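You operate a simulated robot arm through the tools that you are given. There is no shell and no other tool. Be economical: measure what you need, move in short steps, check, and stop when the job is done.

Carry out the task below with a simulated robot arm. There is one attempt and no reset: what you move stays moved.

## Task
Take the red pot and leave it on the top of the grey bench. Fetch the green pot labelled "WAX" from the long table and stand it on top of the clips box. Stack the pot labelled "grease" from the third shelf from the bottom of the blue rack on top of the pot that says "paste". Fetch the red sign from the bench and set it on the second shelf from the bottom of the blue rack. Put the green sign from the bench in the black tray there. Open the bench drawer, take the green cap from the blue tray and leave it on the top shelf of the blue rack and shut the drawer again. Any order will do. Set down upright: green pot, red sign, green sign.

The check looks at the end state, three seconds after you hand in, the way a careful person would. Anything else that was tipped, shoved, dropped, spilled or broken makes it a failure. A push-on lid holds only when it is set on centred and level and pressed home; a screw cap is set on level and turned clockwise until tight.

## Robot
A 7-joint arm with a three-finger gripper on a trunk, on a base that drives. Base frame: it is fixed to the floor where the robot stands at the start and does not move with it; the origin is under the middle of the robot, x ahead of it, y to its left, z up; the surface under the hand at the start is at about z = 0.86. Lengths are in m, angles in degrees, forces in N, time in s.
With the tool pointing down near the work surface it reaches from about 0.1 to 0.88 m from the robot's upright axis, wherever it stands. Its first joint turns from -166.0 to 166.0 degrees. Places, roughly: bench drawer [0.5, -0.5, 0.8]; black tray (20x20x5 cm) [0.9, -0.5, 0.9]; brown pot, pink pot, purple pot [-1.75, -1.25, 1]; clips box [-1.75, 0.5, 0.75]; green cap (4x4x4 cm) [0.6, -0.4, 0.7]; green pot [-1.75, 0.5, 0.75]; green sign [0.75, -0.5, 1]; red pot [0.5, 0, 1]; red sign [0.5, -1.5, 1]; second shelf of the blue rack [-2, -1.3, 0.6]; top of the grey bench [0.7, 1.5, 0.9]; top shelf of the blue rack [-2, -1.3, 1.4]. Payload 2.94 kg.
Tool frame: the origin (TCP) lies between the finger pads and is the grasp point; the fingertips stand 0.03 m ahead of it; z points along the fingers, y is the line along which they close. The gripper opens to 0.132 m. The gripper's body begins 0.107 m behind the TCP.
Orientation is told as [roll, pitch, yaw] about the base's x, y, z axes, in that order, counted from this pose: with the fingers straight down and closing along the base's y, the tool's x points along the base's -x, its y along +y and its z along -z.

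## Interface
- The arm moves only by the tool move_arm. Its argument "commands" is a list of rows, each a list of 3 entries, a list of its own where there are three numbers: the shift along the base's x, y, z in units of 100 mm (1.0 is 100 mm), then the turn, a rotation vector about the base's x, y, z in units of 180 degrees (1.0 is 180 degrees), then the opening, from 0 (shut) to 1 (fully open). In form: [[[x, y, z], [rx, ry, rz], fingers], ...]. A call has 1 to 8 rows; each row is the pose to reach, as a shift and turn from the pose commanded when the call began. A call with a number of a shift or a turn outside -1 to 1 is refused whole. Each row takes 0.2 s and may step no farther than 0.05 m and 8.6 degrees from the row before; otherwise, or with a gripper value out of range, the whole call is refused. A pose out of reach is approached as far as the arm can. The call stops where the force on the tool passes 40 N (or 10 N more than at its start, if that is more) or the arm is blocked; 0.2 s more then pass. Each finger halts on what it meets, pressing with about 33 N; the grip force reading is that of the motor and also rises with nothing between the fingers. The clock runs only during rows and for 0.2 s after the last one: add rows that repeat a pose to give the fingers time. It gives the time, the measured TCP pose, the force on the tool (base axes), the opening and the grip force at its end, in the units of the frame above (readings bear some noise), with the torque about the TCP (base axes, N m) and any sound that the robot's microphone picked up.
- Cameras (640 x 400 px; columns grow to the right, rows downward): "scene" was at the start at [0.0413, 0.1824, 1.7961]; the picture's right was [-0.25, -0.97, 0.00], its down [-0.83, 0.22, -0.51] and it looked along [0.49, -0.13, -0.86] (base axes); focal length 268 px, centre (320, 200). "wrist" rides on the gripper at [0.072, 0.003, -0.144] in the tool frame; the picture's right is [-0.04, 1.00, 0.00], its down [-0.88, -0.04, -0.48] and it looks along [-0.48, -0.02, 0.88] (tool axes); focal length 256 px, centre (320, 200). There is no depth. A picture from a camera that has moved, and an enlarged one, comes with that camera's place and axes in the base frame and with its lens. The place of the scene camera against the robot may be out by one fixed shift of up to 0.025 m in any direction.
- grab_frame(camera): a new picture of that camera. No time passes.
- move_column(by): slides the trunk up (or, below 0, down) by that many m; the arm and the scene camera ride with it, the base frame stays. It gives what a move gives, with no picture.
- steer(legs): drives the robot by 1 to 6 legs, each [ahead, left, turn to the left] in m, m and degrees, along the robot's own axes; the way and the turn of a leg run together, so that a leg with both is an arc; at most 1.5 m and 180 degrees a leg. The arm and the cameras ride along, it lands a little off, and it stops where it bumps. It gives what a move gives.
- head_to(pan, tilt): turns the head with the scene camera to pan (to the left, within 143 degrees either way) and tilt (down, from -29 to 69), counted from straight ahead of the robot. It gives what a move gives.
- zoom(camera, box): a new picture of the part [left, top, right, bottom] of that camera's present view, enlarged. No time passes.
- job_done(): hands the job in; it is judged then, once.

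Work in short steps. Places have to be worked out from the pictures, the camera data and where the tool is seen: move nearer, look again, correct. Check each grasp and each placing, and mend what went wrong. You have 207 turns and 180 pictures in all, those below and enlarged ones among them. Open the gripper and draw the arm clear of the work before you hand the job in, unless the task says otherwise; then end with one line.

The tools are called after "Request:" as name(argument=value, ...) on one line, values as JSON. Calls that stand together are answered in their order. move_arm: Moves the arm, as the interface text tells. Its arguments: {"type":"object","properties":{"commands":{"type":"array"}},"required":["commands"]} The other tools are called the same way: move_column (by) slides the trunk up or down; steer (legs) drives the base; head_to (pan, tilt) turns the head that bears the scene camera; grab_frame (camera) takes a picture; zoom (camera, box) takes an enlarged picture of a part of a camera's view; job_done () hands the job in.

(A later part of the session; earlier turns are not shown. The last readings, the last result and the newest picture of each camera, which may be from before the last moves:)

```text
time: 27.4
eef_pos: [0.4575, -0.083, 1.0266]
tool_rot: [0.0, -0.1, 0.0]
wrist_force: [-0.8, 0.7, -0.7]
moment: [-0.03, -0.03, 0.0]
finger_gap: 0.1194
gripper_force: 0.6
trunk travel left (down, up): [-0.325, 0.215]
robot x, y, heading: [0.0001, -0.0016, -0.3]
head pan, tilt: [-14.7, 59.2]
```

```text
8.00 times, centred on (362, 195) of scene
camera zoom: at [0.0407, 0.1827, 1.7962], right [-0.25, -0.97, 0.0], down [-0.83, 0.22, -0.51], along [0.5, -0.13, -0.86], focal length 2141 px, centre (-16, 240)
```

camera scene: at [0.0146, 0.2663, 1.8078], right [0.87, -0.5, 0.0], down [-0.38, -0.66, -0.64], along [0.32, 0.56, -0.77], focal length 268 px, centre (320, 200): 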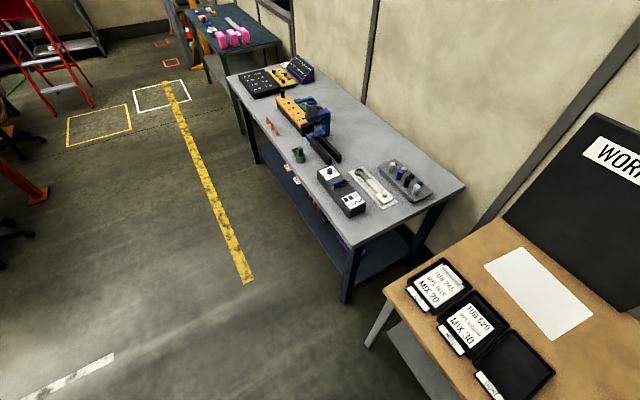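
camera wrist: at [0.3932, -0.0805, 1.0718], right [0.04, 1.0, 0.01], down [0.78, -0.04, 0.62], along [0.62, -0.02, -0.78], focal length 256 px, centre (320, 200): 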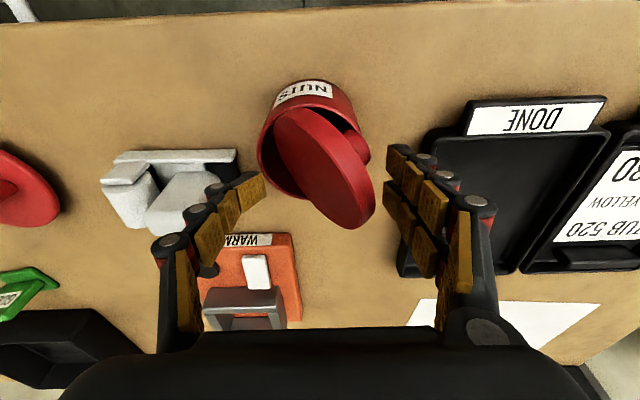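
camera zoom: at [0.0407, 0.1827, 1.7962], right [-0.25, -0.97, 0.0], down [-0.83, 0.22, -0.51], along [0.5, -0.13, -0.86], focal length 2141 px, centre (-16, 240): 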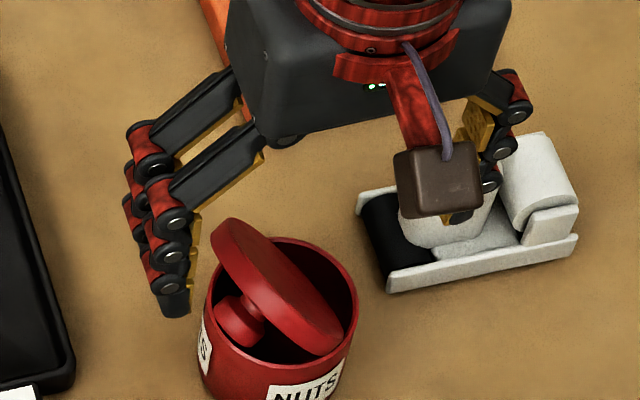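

The lid stands nearly vertical in the pot mouth, knob toward +y. I can pinch its upper edge; zoom both cameras tighter to get its exact line.

Request:
zoom(camera="wrist", box=[280, 100, 360, 220])

Request:
zoom(camera="scene", box=[346, 190, 382, 222])

```text
3.33 times, centred on (320, 160) of wrist
camera zoom: at [0.3855, -0.0792, 1.171], right [0.04, 1.0, 0.0], down [0.88, -0.04, 0.48], along [0.48, -0.02, -0.88], focal length 853 px, centre (320, 333)
```

zoom: 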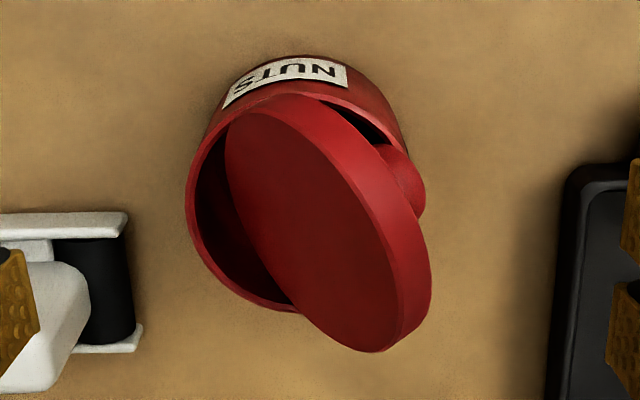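

```text
12.50 times, centred on (364, 206) of scene
camera zoom: at [0.0407, 0.1827, 1.7962], right [-0.25, -0.97, 0.0], down [-0.83, 0.22, -0.51], along [0.5, -0.13, -0.86], focal length 3345 px, centre (-230, 125)
```

zoom: 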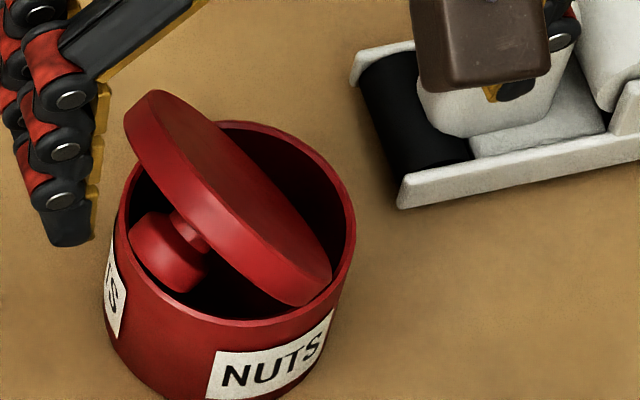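

Lid lies underside-up at ~45° with its high edge toward +y, roughly at (0.469, -0.059, 0.967). I pre-pose the hand on that side: roll -42°, yaw +20°, narrower opening, backed off.

Request:
move_arm(commands=[[[0, 0.2, 0.2], [-0.038, -0.007, 0.018], 0.5], [[0, 0.4, 0.2], [-0.077, -0.0136, 0.035], 0.4], [[-0.02, 0.6, 0.2], [-0.115, -0.02, 0.053], 0.4], [[-0.04, 0.7, 0.2], [-0.154, -0.027, 0.071], 0.4], [[-0.06, 0.75, 0.1], [-0.192, -0.034, 0.088], 0.4], [[-0.07, 0.75, 0.0], [-0.2307, -0.0407, 0.106], 0.4], [[-0.07, 0.75, 0.0], [-0.2307, -0.0407, 0.106], 0.4]])

Request:
grab_frame(camera="wrist")

Request:
zoom(camera="scene", box=[330, 170, 394, 220])

```text
time: 29.0
eef_pos: [0.4526, -0.0083, 1.0276]
tool_rot: [-42.0, -0.3, 20.1]
wrist_force: [0.6, 0.1, 0.2]
moment: [0.02, -0.02, 0.01]
finger_gap: 0.0527
gripper_force: 0.0
trunk travel left (down, up): [-0.325, 0.215]
robot x, y, heading: [-0.0006, 0.0005, -0.1]
head pan, tilt: [-14.7, 59.2]
```

```text
136 pictures are left
camera wrist: at [0.3502, 0.0591, 1.133], right [-0.21, 0.71, -0.67], down [0.72, 0.58, 0.38], along [0.66, -0.4, -0.64], focal length 256 px, centre (320, 200)
```

wrist: 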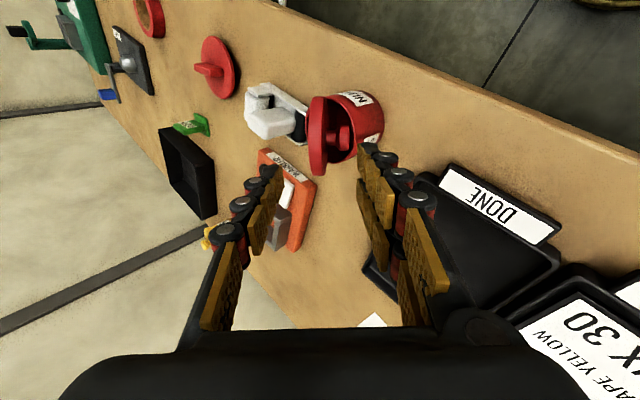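

```text
8.00 times, centred on (362, 195) of scene
camera zoom: at [0.0414, 0.1826, 1.7962], right [-0.25, -0.97, 0.0], down [-0.83, 0.22, -0.51], along [0.5, -0.13, -0.86], focal length 2141 px, centre (-16, 240)
```

zoom: 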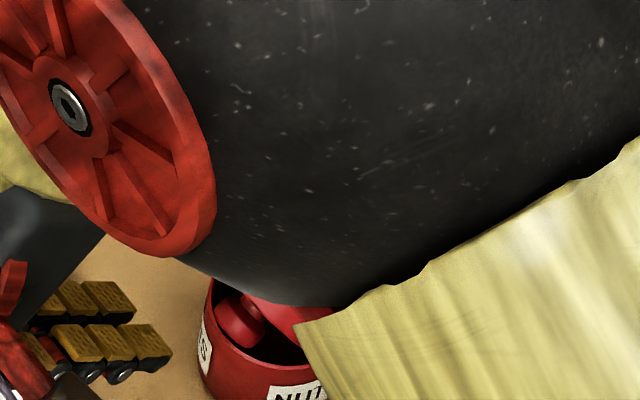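

The lid is edge-on in the wrist view, well aligned with the finger closing line. Zoom for fine offsets.

Request:
zoom(camera="wrist", box=[240, 80, 400, 200])

```text
3.33 times, centred on (320, 140) of wrist
camera zoom: at [0.3502, 0.0591, 1.133], right [-0.21, 0.71, -0.67], down [0.72, 0.58, 0.38], along [0.66, -0.4, -0.64], focal length 853 px, centre (320, 400)
```

zoom: 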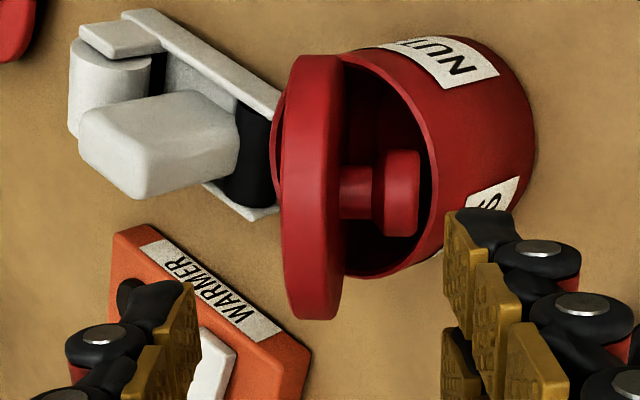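

Very good alignment: small correction of 3–4 mm, then advance 30 mm along the fingers.

Request:
move_arm(commands=[[[-0.03, -0.035, 0.02], [0, 0, 0], 0.4], [[0.04, -0.22, -0.2], [0, 0, 0], 0.4]])

Request:
zoom(camera="wrist", box=[240, 80, 400, 200])

```text
time: 29.6
eef_pos: [0.4569, -0.0298, 1.0082]
tool_rot: [-41.9, -0.2, 20.2]
wrist_force: [0.1, -0.2, -1.3]
moment: [0.04, -0.03, -0.01]
finger_gap: 0.0529
gripper_force: 0.1
trunk travel left (down, up): [-0.325, 0.215]
robot x, y, heading: [0.0011, -0.0004, -0.2]
head pan, tilt: [-14.7, 59.2]
```

```text
3.33 times, centred on (320, 140) of wrist
camera zoom: at [0.355, 0.0372, 1.1131], right [-0.21, 0.71, -0.67], down [0.72, 0.57, 0.38], along [0.66, -0.4, -0.64], focal length 853 px, centre (320, 400)
```

zoom: 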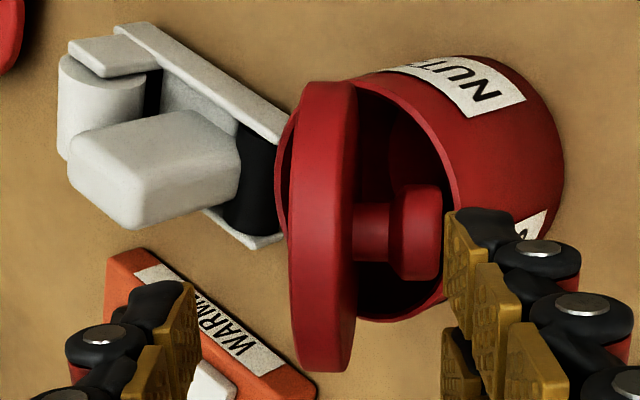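

Centred now. Advance another 25 mm and look again.

Request:
move_arm(commands=[[[0.057, -0.157, -0.186], [0, 0, 0], 0.4]])

Request:
zoom(camera="wrist", box=[240, 80, 400, 200])

```text
time: 30.0
eef_pos: [0.4617, -0.0463, 0.9891]
tool_rot: [-42.0, -0.3, 20.2]
wrist_force: [-0.5, -0.1, -0.1]
moment: [0.03, 0.02, 0.02]
finger_gap: 0.0528
gripper_force: 0.2
trunk travel left (down, up): [-0.325, 0.215]
robot x, y, heading: [0.0006, -0.0021, -0.1]
head pan, tilt: [-14.7, 59.2]
```

```text
3.33 times, centred on (320, 140) of wrist
camera zoom: at [0.3602, 0.0214, 1.0945], right [-0.21, 0.71, -0.67], down [0.72, 0.57, 0.38], along [0.66, -0.4, -0.64], focal length 853 px, centre (320, 400)
```

zoom: 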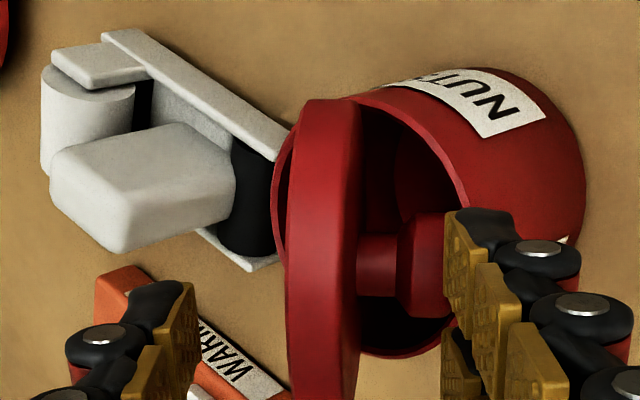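

Lid centre is ≈62 mm ahead of TCP; advance 12 mm more and close.

Request:
move_arm(commands=[[[0.027, -0.075, -0.089], [0, 0, 0], 0.4], [[0.027, -0.075, -0.089], [0, 0, 0], 0.05], [[0.027, -0.075, -0.089], [0, 0, 0], 0.05], [[0.027, -0.075, -0.089], [0, 0, 0], 0.05], [[0.027, -0.075, -0.089], [0, 0, 0], 0.05]])

Request:
grab_frame(camera="wrist")

```text
time: 31.2
eef_pos: [0.4659, -0.0542, 0.9793]
tool_rot: [-42.0, -0.2, 20.2]
wrist_force: [-0.1, -0.2, -0.5]
moment: [0.0, -0.02, -0.05]
finger_gap: 0.0122
gripper_force: 25.4
trunk travel left (down, up): [-0.325, 0.215]
robot x, y, heading: [0.0045, -0.0017, -0.2]
head pan, tilt: [-14.7, 59.2]
```

```text
131 pictures are left
camera wrist: at [0.3629, 0.0137, 1.0856], right [-0.21, 0.71, -0.67], down [0.72, 0.57, 0.38], along [0.66, -0.4, -0.64], focal length 256 px, centre (320, 200)
```

wrist: 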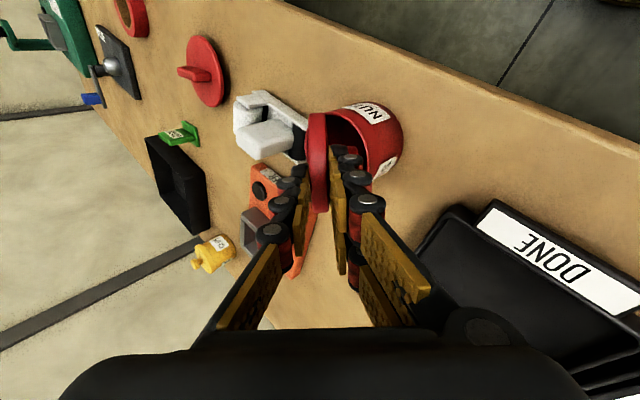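

Gripped by its edge (gap 12 mm). Lift straight up.

Request:
move_arm(commands=[[[0, 0, 0.2], [0, 0, 0], 0.05], [[0, 0, 0.5], [0, 0, 0], 0.05], [[0, 0, 0.9], [0, 0, 0], 0.05]])

Request:
grab_frame(camera="wrist")

Request:
grab_frame(camera="scene")

```text
time: 32.0
eef_pos: [0.462, -0.0534, 1.0706]
tool_rot: [-41.9, -0.1, 20.2]
wrist_force: [0.1, 0.5, 0.0]
moment: [0.03, 0.0, 0.04]
finger_gap: 0.0119
gripper_force: 32.7
trunk travel left (down, up): [-0.325, 0.215]
robot x, y, heading: [-0.001, 0.0038, -0.0]
head pan, tilt: [-14.7, 59.2]
```

```text
130 pictures are left
camera wrist: at [0.361, 0.0141, 1.176], right [-0.21, 0.71, -0.67], down [0.72, 0.57, 0.38], along [0.66, -0.4, -0.64], focal length 256 px, centre (320, 200)
```

wrist: 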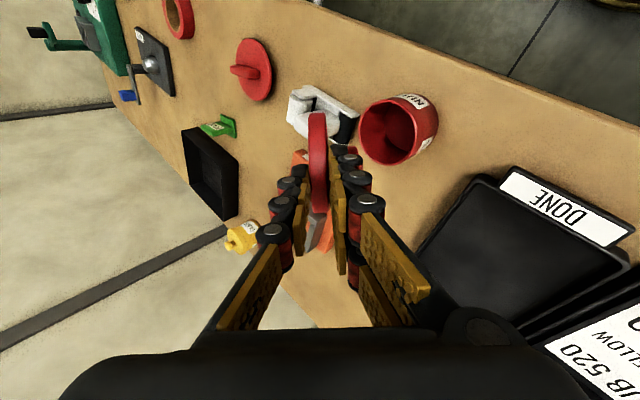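

```text
129 pictures are left
camera scene: at [0.0408, 0.1825, 1.7962], right [-0.25, -0.97, 0.0], down [-0.83, 0.22, -0.51], along [0.5, -0.13, -0.86], focal length 268 px, centre (320, 200)
```

scene: 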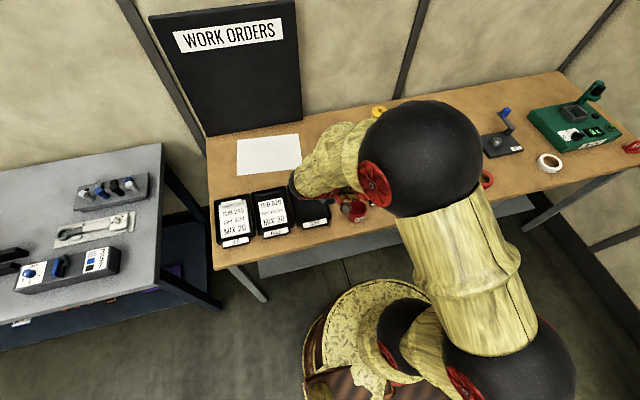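

Lid is free, pot still upright. I raise and turn the hand back to vertical, then drive left to the grey bench to look for free space.

Request:
move_arm(commands=[[[0, 0, 0.2], [0.038, 0.007, -0.018], 0.05], [[0, 0, 0.4], [0.077, 0.0136, -0.035], 0.05], [[0, 0, 0.6], [0.115, 0.02, -0.053], 0.05], [[0, 0, 0.6], [0.154, 0.027, -0.071], 0.05], [[0, 0, 0.6], [0.192, 0.034, -0.088], 0.05], [[0, 0, 0.6], [0.2307, 0.0407, -0.106], 0.05]])

Request:
move_arm(commands=[[[0, 0, 0], [0, 0, -0.047], 0.05], [[0, 0, 0], [0, 0, -0.094], 0.05], [[0, 0, 0], [0, 0, -0.141], 0.05], [[0, 0, 0], [0, 0, -0.188], 0.05], [[0, 0, 0], [0, 0, -0.235], 0.05], [[0, 0, 0], [0, 0, -0.25], 0.05]])

Request:
move_arm(commands=[[[0, 0, 0], [0, 0, -0.047], 0.05], [[0, 0, 0], [0, 0, -0.094], 0.05], [[0, 0, 0], [0, 0, -0.141], 0.05], [[0, 0, 0], [0, 0, -0.188], 0.05], [[0, 0, 0], [0, 0, -0.235], 0.05], [[0, 0, 0], [0, 0, -0.25], 0.05]])

Request:
steer(legs=[[0, 1.45, 0]])

Request:
grab_frame(camera="wrist")

Request:
grab_frame(camera="scene")

```text
time: 33.4
eef_pos: [0.4659, -0.0553, 1.13]
tool_rot: [0.1, -0.2, 0.0]
wrist_force: [0.3, 0.6, -0.7]
moment: [0.01, -0.03, -0.01]
finger_gap: 0.0117
gripper_force: 32.7
trunk travel left (down, up): [-0.325, 0.215]
robot x, y, heading: [0.0005, 0.0, -0.1]
head pan, tilt: [-14.7, 59.2]
```

```text
time: 34.8
eef_pos: [0.4652, -0.0538, 1.1293]
tool_rot: [0.1, -0.3, -45.1]
wrist_force: [-0.3, 0.0, -0.1]
moment: [-0.01, -0.01, 0.03]
finger_gap: 0.012
gripper_force: 33.2
trunk travel left (down, up): [-0.325, 0.215]
robot x, y, heading: [0.0022, -0.0009, -0.1]
head pan, tilt: [-14.7, 59.2]
```

```text
time: 36.2
eef_pos: [0.4665, -0.0544, 1.1301]
tool_rot: [0.0, -0.1, -90.1]
wrist_force: [-0.1, -0.5, -0.2]
moment: [-0.01, 0.0, 0.0]
finger_gap: 0.0118
gripper_force: 32.9
trunk travel left (down, up): [-0.325, 0.215]
robot x, y, heading: [0.0005, 0.0036, -0.1]
head pan, tilt: [-14.7, 59.2]
```

```text
time: 43.4
eef_pos: [0.4659, 1.4045, 1.1291]
tool_rot: [0.1, -0.2, -90.1]
wrist_force: [-0.3, -0.2, -0.1]
moment: [-0.01, -0.02, -0.02]
finger_gap: 0.0117
gripper_force: 32.8
trunk travel left (down, up): [-0.325, 0.215]
robot x, y, heading: [0.0006, 1.458, 0.0]
head pan, tilt: [-14.7, 59.2]
```

```text
128 pictures are left
camera wrist: at [0.4684, 1.4783, 1.2747], right [1.0, -0.04, 0.0], down [-0.04, -0.88, 0.48], along [-0.02, -0.48, -0.88], focal length 256 px, centre (320, 200)
```

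wrist: 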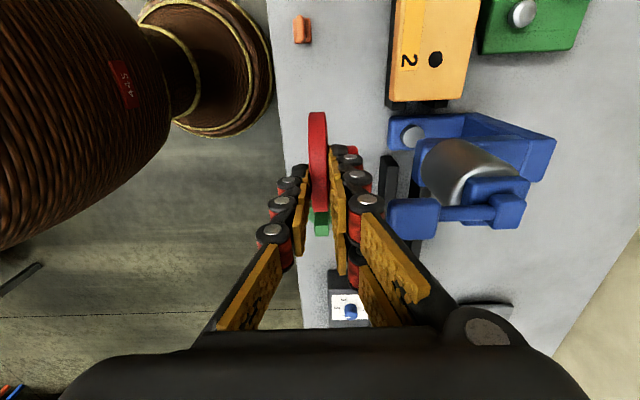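

```text
127 pictures are left
camera scene: at [0.0412, 1.6414, 1.7961], right [-0.25, -0.97, 0.0], down [-0.83, 0.22, -0.51], along [0.5, -0.13, -0.86], focal length 268 px, centre (320, 200)
```

scene: 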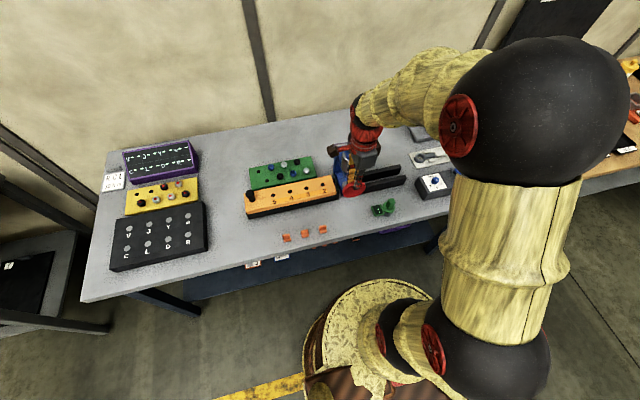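

There's free front space on the grey bench near y ≈ 1.75–1.95. I back off 0.2 m and move left 0.375 m, then pitch the hand so the lid can be laid knob-up.

Request:
steer(legs=[[-0.2, 0.375, 0]])

Request:
move_arm(commands=[[[0.2, 0, 0], [0, -0.045, 0], 0.05], [[0.4, 0, 0], [0, -0.09, 0], 0.05], [[0.6, 0, 0], [0, -0.135, 0], 0.05], [[0.8, 0, 0], [0, -0.18, 0], 0.05], [[1.0, 0, 0], [0, -0.225, 0], 0.05], [[1.0, 0, 0], [0, -0.25, 0], 0.05]])

Request:
move_arm(commands=[[[0.3, 0, -0.2], [0, -0.045, 0], 0.05], [[0.6, 0, -0.5], [0, -0.09, 0], 0.05], [[0.9, 0, -0.8], [0, -0.111, 0], 0.05], [[0.9, 0, -1.0], [0, -0.111, 0], 0.05]])

Request:
grab_frame(camera="wrist")

Request:
head_to(pan=0, tilt=50)

Request:
grab_frame(camera="scene")

```text
time: 46.0
eef_pos: [0.2636, 1.7874, 1.1293]
tool_rot: [-0.1, -0.4, -89.8]
wrist_force: [-0.7, 0.3, 0.8]
moment: [-0.02, 0.0, -0.04]
finger_gap: 0.012
gripper_force: 32.7
trunk travel left (down, up): [-0.325, 0.215]
robot x, y, heading: [-0.2021, 1.8425, 0.3]
head pan, tilt: [-14.7, 59.2]
```

```text
time: 47.5
eef_pos: [0.362, 1.7885, 1.1325]
tool_rot: [45.4, -0.4, -90.0]
wrist_force: [-2.5, -0.5, 0.2]
moment: [-0.02, -0.12, 0.0]
finger_gap: 0.012
gripper_force: 33.1
trunk travel left (down, up): [-0.325, 0.215]
robot x, y, heading: [-0.1981, 1.8391, 0.2]
head pan, tilt: [-14.7, 59.2]
```

```text
time: 48.5
eef_pos: [0.4521, 1.7755, 1.0323]
tool_rot: [64.9, -0.1, -89.5]
wrist_force: [0.3, -0.4, 0.1]
moment: [0.0, 0.08, 0.01]
finger_gap: 0.012
gripper_force: 32.7
out of reach, approached as far as the arm can: row 1, 3, 4
trunk travel left (down, up): [-0.325, 0.215]
robot x, y, heading: [-0.2002, 1.8404, 0.2]
head pan, tilt: [-14.7, 59.2]
```

```text
126 pictures are left
camera wrist: at [0.3231, 1.8465, 1.0966], right [0.42, -0.04, 0.91], down [-0.44, -0.88, 0.17], along [0.79, -0.47, -0.39], focal length 256 px, centre (320, 200)
```

wrist: 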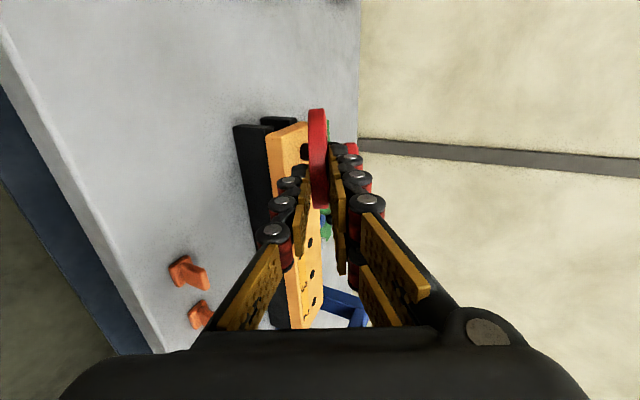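

```text
time: 49.2
eef_pos: [0.452, 1.776, 1.0322]
tool_rot: [64.9, 0.0, -89.3]
wrist_force: [-0.7, -0.2, 0.3]
moment: [0.0, -0.01, 0.02]
finger_gap: 0.0119
gripper_force: 32.9
trunk travel left (down, up): [-0.325, 0.215]
robot x, y, heading: [-0.2039, 1.8401, 0.3]
head pan, tilt: [0.0, 50.0]
```

```text
125 pictures are left
camera scene: at [-0.1495, 2.0399, 1.8077], right [0.0, -1.0, 0.0], down [-0.77, 0.0, -0.64], along [0.64, 0.0, -0.77], focal length 268 px, centre (320, 200)
```

scene: 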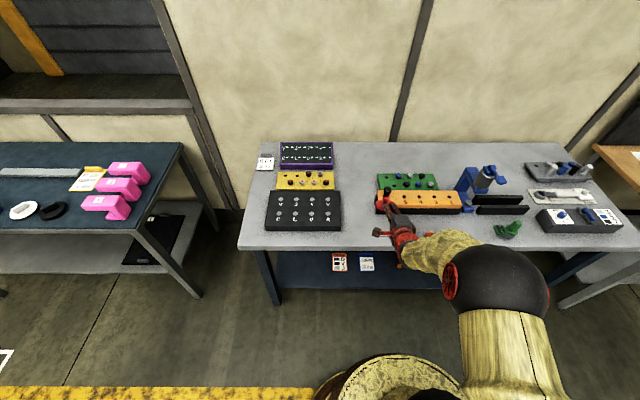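

Hand pitched 65°. The lid should go a bit left (y ≈ 1.83) clear of the orange bar; shift, then lower with the trunk.

Request:
move_arm(commands=[[[-0.1, 0.3, 0], [0, 0, 0], 0.05], [[-0.2, 0.55, 0], [0, 0, 0], 0.05]])

Request:
move_column(by=-0.1)

Request:
zoom(camera="scene", box=[300, 150, 460, 270])

Request:
grab_frame(camera="wrist")

```text
time: 49.8
eef_pos: [0.4336, 1.7947, 1.039]
tool_rot: [64.7, 0.6, -88.2]
wrist_force: [0.9, 0.5, -0.9]
moment: [0.02, 0.03, 0.0]
finger_gap: 0.0122
gripper_force: 33.0
out of reach, approached as far as the arm can: row 1, 2
trunk travel left (down, up): [-0.325, 0.215]
robot x, y, heading: [-0.203, 1.8421, 0.3]
head pan, tilt: [0.0, 50.0]
```

```text
time: 51.1
eef_pos: [0.4351, 1.7936, 0.9407]
tool_rot: [64.7, 0.7, -88.2]
wrist_force: [0.4, -0.2, -0.4]
moment: [0.05, 0.02, 0.01]
finger_gap: 0.012
gripper_force: 32.9
trunk travel left (down, up): [-0.225, 0.315]
robot x, y, heading: [-0.2057, 1.8393, 0.3]
head pan, tilt: [0.0, 50.0]
```

```text
3.33 times, centred on (380, 210) of scene
camera zoom: at [-0.1496, 2.04, 1.7079], right [0.0, -1.0, 0.0], down [-0.77, 0.0, -0.64], along [0.64, 0.0, -0.77], focal length 892 px, centre (120, 167)
```

zoom: 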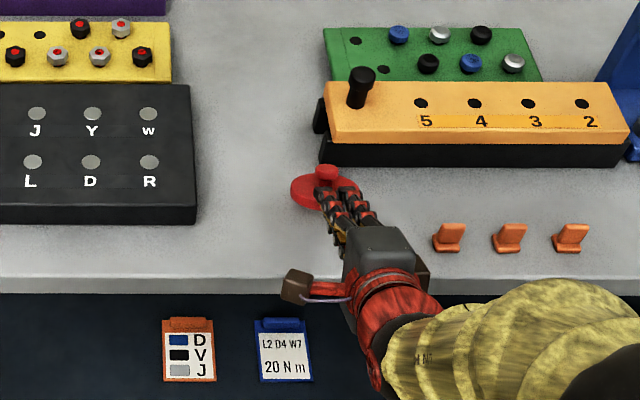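

```text
123 pictures are left
camera wrist: at [0.3037, 1.8619, 1.0064], right [0.43, -0.04, 0.9], down [-0.42, -0.89, 0.16], along [0.8, -0.45, -0.4], focal length 256 px, centre (320, 200)
```

wrist: 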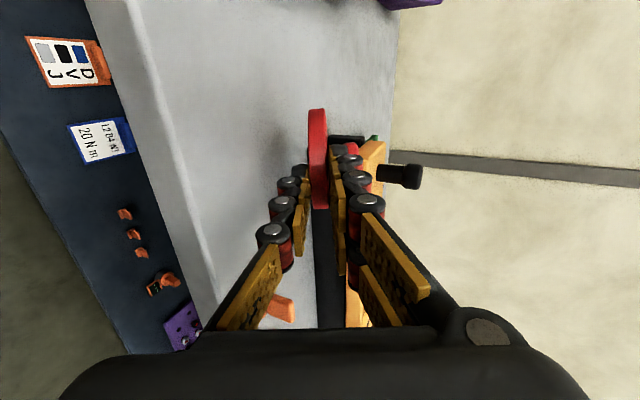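

Lid is knob-up and clear. Lower the trunk to near contact.

Request:
move_column(by=-0.03)

Request:
zoom(camera="scene", box=[340, 170, 440, 245])

Request:
move_column(by=-0.008)

Request:
zoom(camera="scene", box=[340, 170, 440, 245])

```text
time: 51.9
eef_pos: [0.4346, 1.7925, 0.9103]
tool_rot: [64.7, 0.7, -88.2]
wrist_force: [-0.3, 0.4, 0.2]
moment: [-0.02, 0.04, 0.0]
finger_gap: 0.0121
gripper_force: 32.7
trunk travel left (down, up): [-0.195, 0.345]
robot x, y, heading: [-0.2034, 1.8379, 0.5]
head pan, tilt: [0.0, 50.0]
```

```text
5.33 times, centred on (390, 208) of scene
camera zoom: at [-0.1496, 2.04, 1.6778], right [0.0, -1.0, 0.0], down [-0.77, 0.0, -0.64], along [0.64, 0.0, -0.77], focal length 1427 px, centre (-53, 160)
```

zoom: 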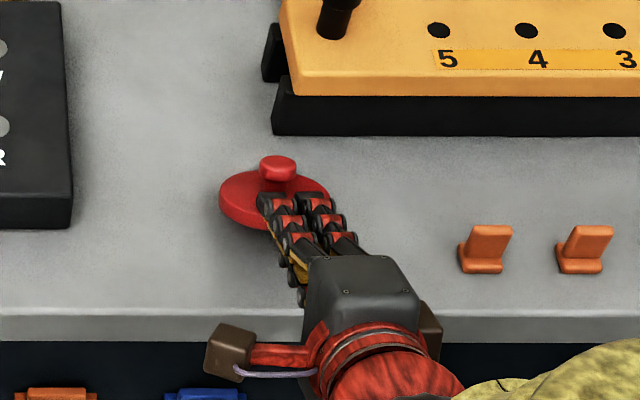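

```text
time: 52.5
eef_pos: [0.435, 1.7938, 0.9027]
tool_rot: [64.8, 0.6, -88.2]
wrist_force: [0.4, -0.2, 5.7]
moment: [-0.03, -0.36, 0.0]
finger_gap: 0.0121
gripper_force: 32.6
trunk travel left (down, up): [-0.187, 0.353]
robot x, y, heading: [-0.2017, 1.8414, 0.2]
head pan, tilt: [0.0, 50.0]
```

```text
5.33 times, centred on (390, 208) of scene
camera zoom: at [-0.15, 2.04, 1.6698], right [0.0, -1.0, 0.0], down [-0.77, 0.0, -0.64], along [0.64, 0.0, -0.77], focal length 1427 px, centre (-53, 160)
```

zoom: 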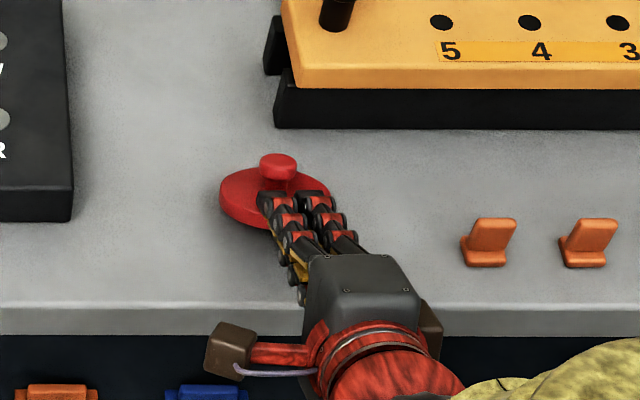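

Far edge touches. Lower another 10 mm, then open slightly.

Request:
move_column(by=-0.008)

Request:
move_arm(commands=[[[0, 0, 0], [0, 0, 0], 0.15], [[0, 0, 0], [0, 0, 0], 0.3], [[0, 0, 0], [0, 0, 0], 0.4]])

Request:
zoom(camera="scene", box=[340, 170, 440, 245])

Request:
grab_frame(camera="wrist")

```text
time: 53.0
eef_pos: [0.4342, 1.794, 0.8951]
tool_rot: [64.7, 0.6, -88.2]
wrist_force: [-1.5, -0.8, 10.5]
moment: [-0.03, -0.84, -0.02]
finger_gap: 0.0129
gripper_force: 32.7
trunk travel left (down, up): [-0.179, 0.361]
robot x, y, heading: [-0.2012, 1.8368, 0.4]
head pan, tilt: [0.0, 50.0]
```

```text
time: 53.8
eef_pos: [0.4342, 1.7939, 0.8925]
tool_rot: [64.6, 0.6, -88.2]
wrist_force: [0.9, 0.5, 1.6]
moment: [0.04, -0.02, -0.01]
finger_gap: 0.0541
gripper_force: 0.1
trunk travel left (down, up): [-0.179, 0.361]
robot x, y, heading: [-0.2004, 1.8403, 0.2]
head pan, tilt: [0.0, 50.0]
```

```text
5.33 times, centred on (390, 208) of scene
camera zoom: at [-0.1496, 2.04, 1.6618], right [0.0, -1.0, 0.0], down [-0.77, 0.0, -0.64], along [0.64, 0.0, -0.77], focal length 1427 px, centre (-53, 160)
```

zoom: 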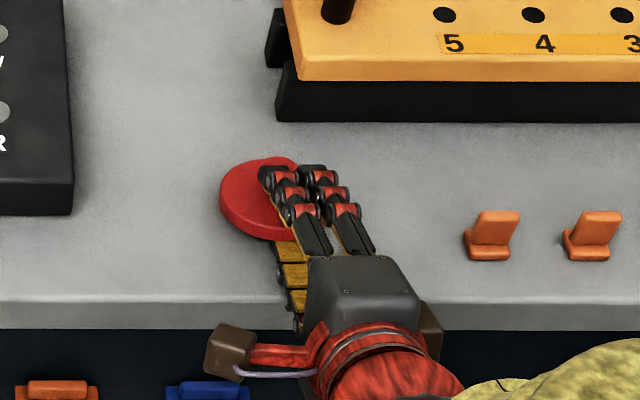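

```text
119 pictures are left
camera wrist: at [0.3037, 1.862, 0.9601], right [0.43, -0.04, 0.9], down [-0.42, -0.89, 0.16], along [0.8, -0.45, -0.4], focal length 256 px, centre (320, 200)
```

wrist: 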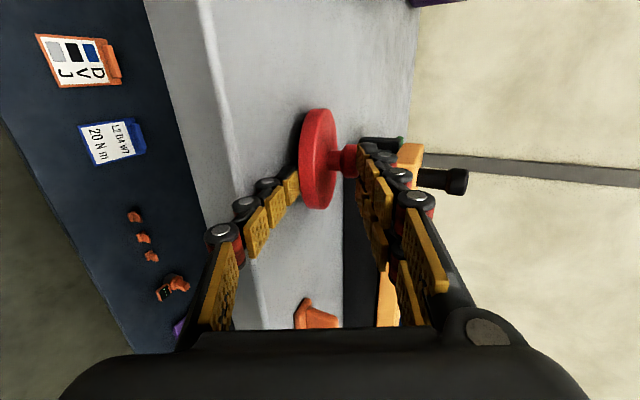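

Lid rests on the lower fingertip; I draw back horizontally to let it settle.

Request:
move_arm(commands=[[[-0.2, 0, 0.0], [0, 0, 0], 0.42], [[-0.5, 0, 0.0], [0, 0, 0], 0.42], [[-0.9, 0, 0.02], [0, 0, 0], 0.42]])

Request:
zoom(camera="scene", box=[340, 170, 440, 245])

```text
time: 54.6
eef_pos: [0.3459, 1.7924, 0.8977]
tool_rot: [64.7, 0.6, -88.2]
wrist_force: [0.8, 0.1, 0.3]
moment: [-0.01, -0.01, -0.01]
finger_gap: 0.0554
gripper_force: 0.0
trunk travel left (down, up): [-0.179, 0.361]
robot x, y, heading: [-0.2026, 1.8402, 0.0]
head pan, tilt: [0.0, 50.0]
```

```text
5.33 times, centred on (390, 208) of scene
camera zoom: at [-0.1495, 2.04, 1.6618], right [0.0, -1.0, 0.0], down [-0.77, 0.0, -0.64], along [0.64, 0.0, -0.77], focal length 1427 px, centre (-53, 160)
```

zoom: 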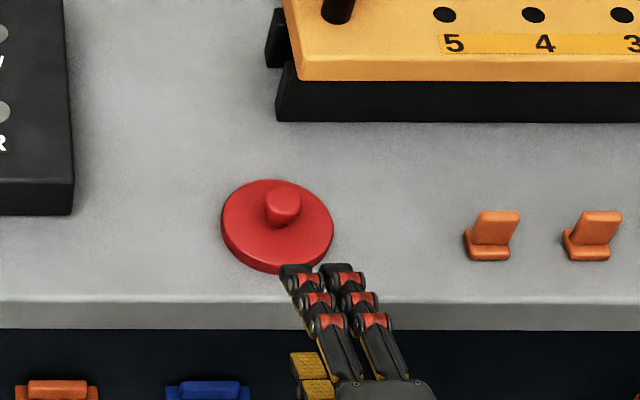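

Lid lies flat, knob up, at ≈ (0.44, 1.80). Now restore the vertical hand and drive back for the pot body.

Request:
move_column(by=0.138)

Request:
move_arm(commands=[[[0, 0, 0.2], [0, 0.045, 0], 0.7], [[0, 0, 0.4], [0, 0.09, 0], 0.7], [[0, 0, 0.6], [0, 0.135, 0], 0.7], [[0, 0, 0.8], [0, 0.18, 0], 0.7], [[0, 0, 0.9], [0, 0.225, 0], 0.7], [[0, 0, 0.9], [0, 0.27, 0], 0.7], [[0, 0, 0.9], [0, 0.315, 0], 0.7], [[0, 0, 0.9], [0, 0.36, 0], 0.7]])

Request:
steer(legs=[[0, -0.5, 0], [0.2, -1.34, 0]])

Request:
head_to(pan=-14.7, tilt=59.2)

Request:
grab_frame(camera="wrist")

Request:
grab_frame(camera="scene")

```text
time: 56.3
eef_pos: [0.345, 1.7936, 1.0343]
tool_rot: [64.5, 0.5, -88.2]
wrist_force: [-0.3, -0.5, 0.4]
moment: [-0.03, -0.03, -0.04]
finger_gap: 0.0554
gripper_force: 0.0
trunk travel left (down, up): [-0.317, 0.223]
robot x, y, heading: [-0.1994, 1.8406, 0.2]
head pan, tilt: [0.0, 50.0]
```

```text
time: 58.1
eef_pos: [0.3432, 1.7939, 1.1253]
tool_rot: [-0.4, 1.9, -89.8]
wrist_force: [0.5, 0.0, 0.5]
moment: [0.0, -0.01, -0.02]
finger_gap: 0.0922
gripper_force: 0.1
out of reach, approached as far as the arm can: row 5
trunk travel left (down, up): [-0.317, 0.223]
robot x, y, heading: [-0.2018, 1.8423, 0.2]
head pan, tilt: [0.0, 50.0]
```

```text
time: 67.3
eef_pos: [0.5706, -0.0069, 1.1245]
tool_rot: [-0.1, 1.8, -88.4]
wrist_force: [-0.3, -1.0, -0.1]
moment: [0.01, -0.01, -0.01]
finger_gap: 0.0924
gripper_force: 0.2
trunk travel left (down, up): [-0.317, 0.223]
robot x, y, heading: [0.0258, 0.0281, 1.2]
head pan, tilt: [0.0, 50.0]
```

```text
time: 68.1
eef_pos: [0.5719, -0.007, 1.1254]
tool_rot: [-0.2, 1.8, -88.5]
wrist_force: [0.0, -0.8, 0.0]
moment: [-0.01, 0.0, -0.01]
finger_gap: 0.0922
gripper_force: 0.1
trunk travel left (down, up): [-0.317, 0.223]
robot x, y, heading: [0.0239, 0.0264, 1.5]
head pan, tilt: [-14.7, 59.2]
```

```text
117 pictures are left
camera wrist: at [0.5733, 0.0616, 1.2725], right [1.0, -0.02, 0.0], down [-0.01, -0.89, 0.45], along [-0.01, -0.45, -0.89], focal length 256 px, centre (320, 200)
```

wrist: 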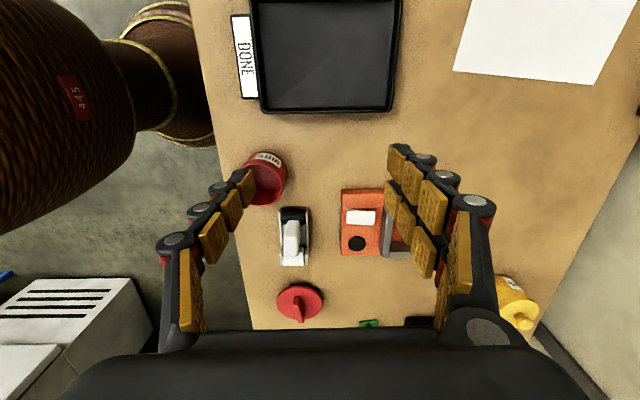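

```text
116 pictures are left
camera scene: at [0.0604, 0.2111, 1.7882], right [-0.23, -0.97, 0.0], down [-0.84, 0.2, -0.51], along [0.5, -0.12, -0.86], focal length 268 px, centre (320, 200)
```

scene: 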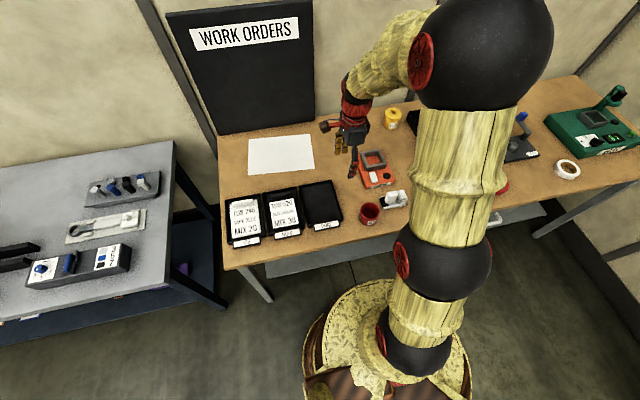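

Pot seen at ≈ (0.48, -0.087). Move over it with the fingers along x, and check.

Request:
move_arm(commands=[[[-0.3, -0.3, 0], [-0.01, 0, -0.008], 0.75], [[-0.6, -0.6, 0], [-0.01, 0, -0.008], 0.75], [[-0.92, -0.8, 0], [-0.01, 0, -0.008], 0.75], [[-0.92, -0.8, -0.4], [-0.01, 0, -0.008], 0.75], [[-0.92, -0.8, -0.8], [-0.01, 0, -0.008], 0.75]])

Request:
grab_frame(camera="wrist")

```text
time: 69.3
eef_pos: [0.4817, -0.0865, 1.0453]
tool_rot: [-0.3, 0.1, -90.0]
wrist_force: [0.1, -0.7, 0.4]
moment: [0.01, 0.04, -0.01]
finger_gap: 0.099
gripper_force: 0.0
trunk travel left (down, up): [-0.317, 0.223]
robot x, y, heading: [0.0255, 0.0267, 1.6]
head pan, tilt: [-14.7, 59.2]
```

```text
115 pictures are left
camera wrist: at [0.4858, -0.0139, 1.1906], right [1.0, -0.04, 0.0], down [-0.04, -0.88, 0.48], along [-0.02, -0.47, -0.88], focal length 256 px, centre (320, 200)
```

wrist: 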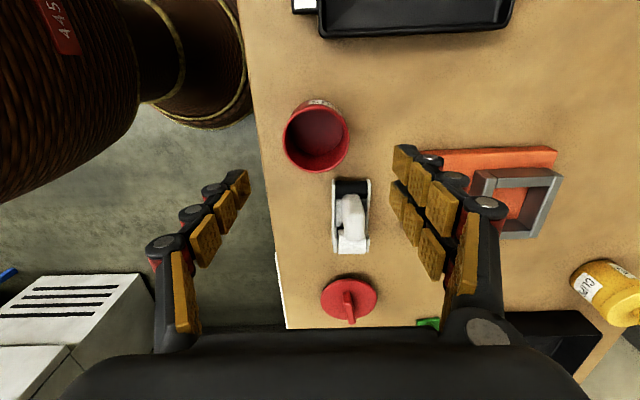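

Aligned. Descend and grip the body low.

Request:
move_arm(commands=[[[-0.02, 0, -0.4], [0, 0, 0], 0.75], [[-0.02, 0, -0.8], [0, 0, 0], 0.75], [[-0.02, 0, -1.0], [0, 0, 0], 0.75]])

Request:
move_arm(commands=[[[0, 0, -0.3], [0, 0, 0], 0.75], [[0, 0, -0.47], [0, 0, 0], 0.75], [[0, 0, -0.47], [0, 0, 0], 0.3], [[0, 0, -0.47], [0, 0, 0], 0.3], [[0, 0, -0.47], [0, 0, 0], 0.3], [[0, 0, -0.47], [0, 0, 0], 0.3]])

Request:
grab_frame(camera="wrist")

```text
time: 70.1
eef_pos: [0.4789, -0.0875, 0.9442]
tool_rot: [-0.2, 0.1, -90.0]
wrist_force: [0.3, 0.4, 0.6]
moment: [0.02, 0.0, 0.03]
finger_gap: 0.0991
gripper_force: 0.0
trunk travel left (down, up): [-0.317, 0.223]
robot x, y, heading: [0.0213, 0.029, 1.4]
head pan, tilt: [-14.7, 59.2]
```

```text
time: 71.5
eef_pos: [0.4769, -0.086, 0.8992]
tool_rot: [-0.1, 0.0, -90.1]
wrist_force: [0.0, -0.4, 2.1]
moment: [-0.06, 0.01, 0.01]
finger_gap: 0.0691
gripper_force: 33.0
trunk travel left (down, up): [-0.317, 0.223]
robot x, y, heading: [0.0169, 0.0296, 1.4]
head pan, tilt: [-14.7, 59.2]
```

```text
114 pictures are left
camera wrist: at [0.4804, -0.0135, 1.0435], right [1.0, -0.04, 0.0], down [-0.04, -0.88, 0.48], along [-0.02, -0.47, -0.88], focal length 256 px, centre (320, 200)
```

wrist: 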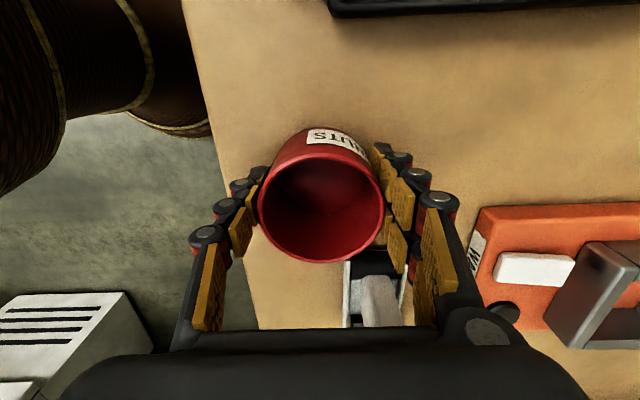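

Gripped (0.069). Lift, check that it came, and drive to the grey bench.

Request:
move_arm(commands=[[[0, 0, 0.3], [0, 0, 0], 0.3], [[0, 0, 0.7], [0, 0, 0], 0.3], [[0, 0, 1], [0, 0, 0], 0.3]])

Request:
move_arm(commands=[[[0, 0, 0.4], [0, 0, 0], 0.3], [[0, 0, 0.8], [0, 0, 0], 0.3]])

Request:
grab_frame(camera="wrist")

Request:
steer(legs=[[0, 1.0, -1.4], [-0.05, 0.95, 0]])

Request:
grab_frame(camera="wrist")

Request:
head_to(pan=0, tilt=55)

Request:
grab_frame(camera="scene")

```text
time: 72.3
eef_pos: [0.475, -0.0856, 0.9971]
tool_rot: [-0.3, 0.1, -90.0]
wrist_force: [-0.5, 0.2, -1.9]
moment: [0.02, -0.04, 0.01]
finger_gap: 0.0691
gripper_force: 32.6
trunk travel left (down, up): [-0.317, 0.223]
robot x, y, heading: [0.0243, 0.0275, 1.7]
head pan, tilt: [-14.7, 59.2]
```

```text
time: 72.9
eef_pos: [0.477, -0.087, 1.0772]
tool_rot: [-0.2, 0.1, -89.9]
wrist_force: [-0.3, -0.6, -0.9]
moment: [0.01, -0.06, 0.0]
finger_gap: 0.0689
gripper_force: 33.5
trunk travel left (down, up): [-0.317, 0.223]
robot x, y, heading: [0.0235, 0.0268, 1.6]
head pan, tilt: [-14.7, 59.2]
```

```text
113 pictures are left
camera wrist: at [0.4804, -0.0141, 1.2224], right [1.0, -0.04, 0.0], down [-0.04, -0.88, 0.47], along [-0.02, -0.47, -0.88], focal length 256 px, centre (320, 200)
```

wrist: 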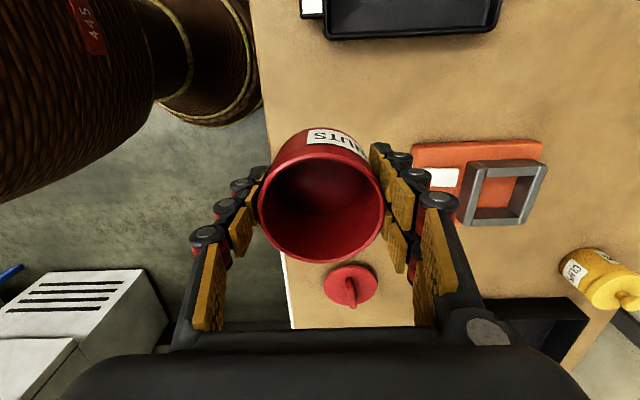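

```text
time: 82.7
eef_pos: [0.4374, 1.8606, 1.0762]
tool_rot: [-0.2, 0.0, -91.8]
wrist_force: [0.5, -0.3, -2.1]
moment: [0.0, 0.01, 0.02]
finger_gap: 0.0689
gripper_force: 33.6
trunk travel left (down, up): [-0.317, 0.223]
robot x, y, heading: [-0.0131, 1.9877, -0.1]
head pan, tilt: [-14.7, 59.2]
```

```text
112 pictures are left
camera wrist: at [0.4435, 1.9322, 1.2221], right [1.0, -0.07, 0.0], down [-0.06, -0.88, 0.48], along [-0.04, -0.47, -0.88], focal length 256 px, centre (320, 200)
```

wrist: 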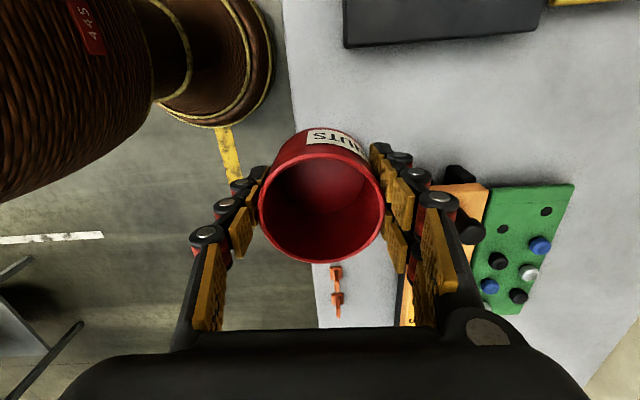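

```text
time: 83.5
eef_pos: [0.4375, 1.8594, 1.0768]
tool_rot: [-0.2, -0.1, -91.8]
wrist_force: [-0.7, -0.3, -1.1]
moment: [-0.01, 0.0, 0.01]
finger_gap: 0.0687
gripper_force: 32.8
trunk travel left (down, up): [-0.317, 0.223]
robot x, y, heading: [-0.0098, 1.9838, -0.2]
head pan, tilt: [0.0, 55.0]
```

```text
111 pictures are left
camera scene: at [0.0365, 2.188, 1.7933], right [-0.01, -1.0, 0.0], down [-0.82, 0.01, -0.57], along [0.57, 0.0, -0.82], focal length 268 px, centre (320, 200)
```

scene: 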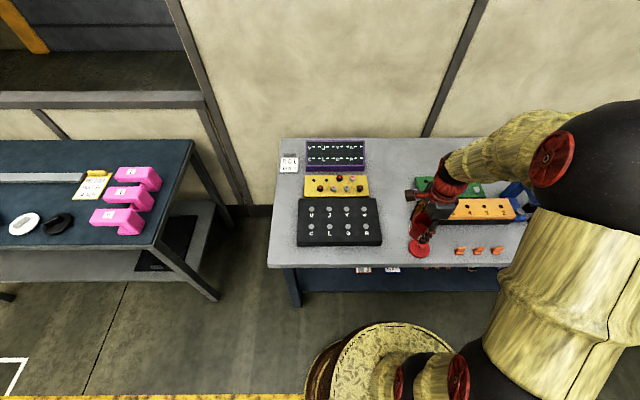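

Position for the pot: (0.505, 1.878), between lid and keypad. Move over and descend.

Request:
move_arm(commands=[[[0.35, 0.1, 0], [0, 0, 0], 0.3], [[0.67, 0.19, 0], [0, 0, 0], 0.3], [[0.67, 0.19, -0.4], [0, 0, 0], 0.3], [[0.67, 0.19, -0.8], [0, 0, 0], 0.3], [[0.67, 0.19, -1.0], [0, 0, 0], 0.3]])

Request:
grab_frame(camera="wrist")

Request:
zoom(camera="scene", box=[340, 180, 480, 280])

```text
time: 84.7
eef_pos: [0.5071, 1.8775, 0.9779]
tool_rot: [-0.1, 0.1, -91.8]
wrist_force: [0.5, -0.7, -0.7]
moment: [0.01, -0.01, 0.01]
finger_gap: 0.069
gripper_force: 33.0
trunk travel left (down, up): [-0.317, 0.223]
robot x, y, heading: [-0.0146, 1.9886, -0.5]
head pan, tilt: [0.0, 55.0]
```

```text
110 pictures are left
camera wrist: at [0.5123, 1.9495, 1.1223], right [1.0, -0.07, 0.0], down [-0.06, -0.88, 0.48], along [-0.04, -0.47, -0.88], focal length 256 px, centre (320, 200)
```

wrist: 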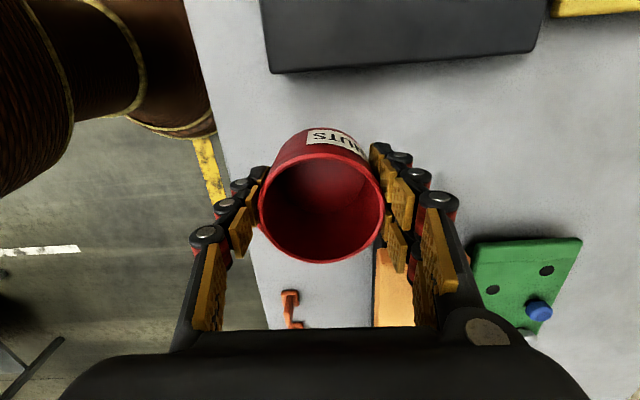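

```text
4.00 times, centred on (410, 230) of scene
camera zoom: at [0.0369, 2.188, 1.7933], right [-0.01, -1.0, 0.0], down [-0.82, 0.01, -0.57], along [0.57, 0.0, -0.82], focal length 1070 px, centre (-40, 80)
```

zoom: 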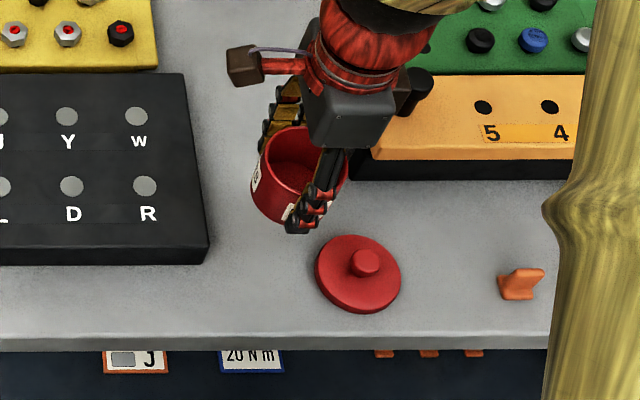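

Clear all round. Descend to the bench.

Request:
move_arm(commands=[[[0, 0, -0.35], [0, 0, 0], 0.3], [[0, 0, -0.65], [0, 0, 0], 0.3], [[0, 0, -0.74], [0, 0, 0], 0.3], [[0, 0, -0.78], [0, 0, 0], 0.3]])

Request:
zoom(camera="scene", box=[340, 180, 480, 280])

```text
time: 85.7
eef_pos: [0.5039, 1.8778, 0.899]
tool_rot: [-0.1, 0.0, -91.8]
wrist_force: [-1.7, -1.0, 3.7]
moment: [-0.04, 0.11, 0.0]
finger_gap: 0.069
gripper_force: 32.7
trunk travel left (down, up): [-0.317, 0.223]
robot x, y, heading: [-0.0128, 1.9863, -0.4]
head pan, tilt: [0.0, 55.0]
```

```text
4.00 times, centred on (410, 230) of scene
camera zoom: at [0.0362, 2.1881, 1.7934], right [-0.01, -1.0, 0.0], down [-0.82, 0.01, -0.57], along [0.57, 0.0, -0.82], focal length 1070 px, centre (-40, 80)
```

zoom: 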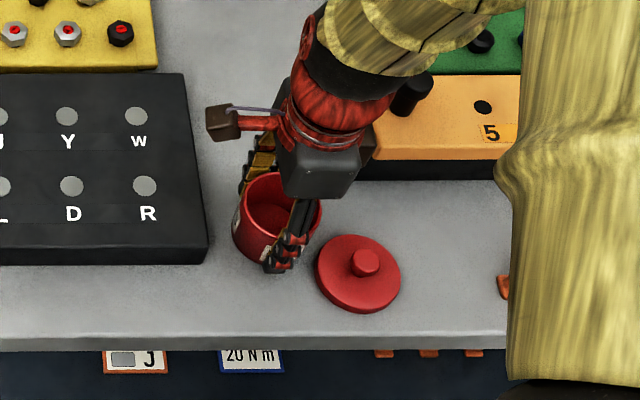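

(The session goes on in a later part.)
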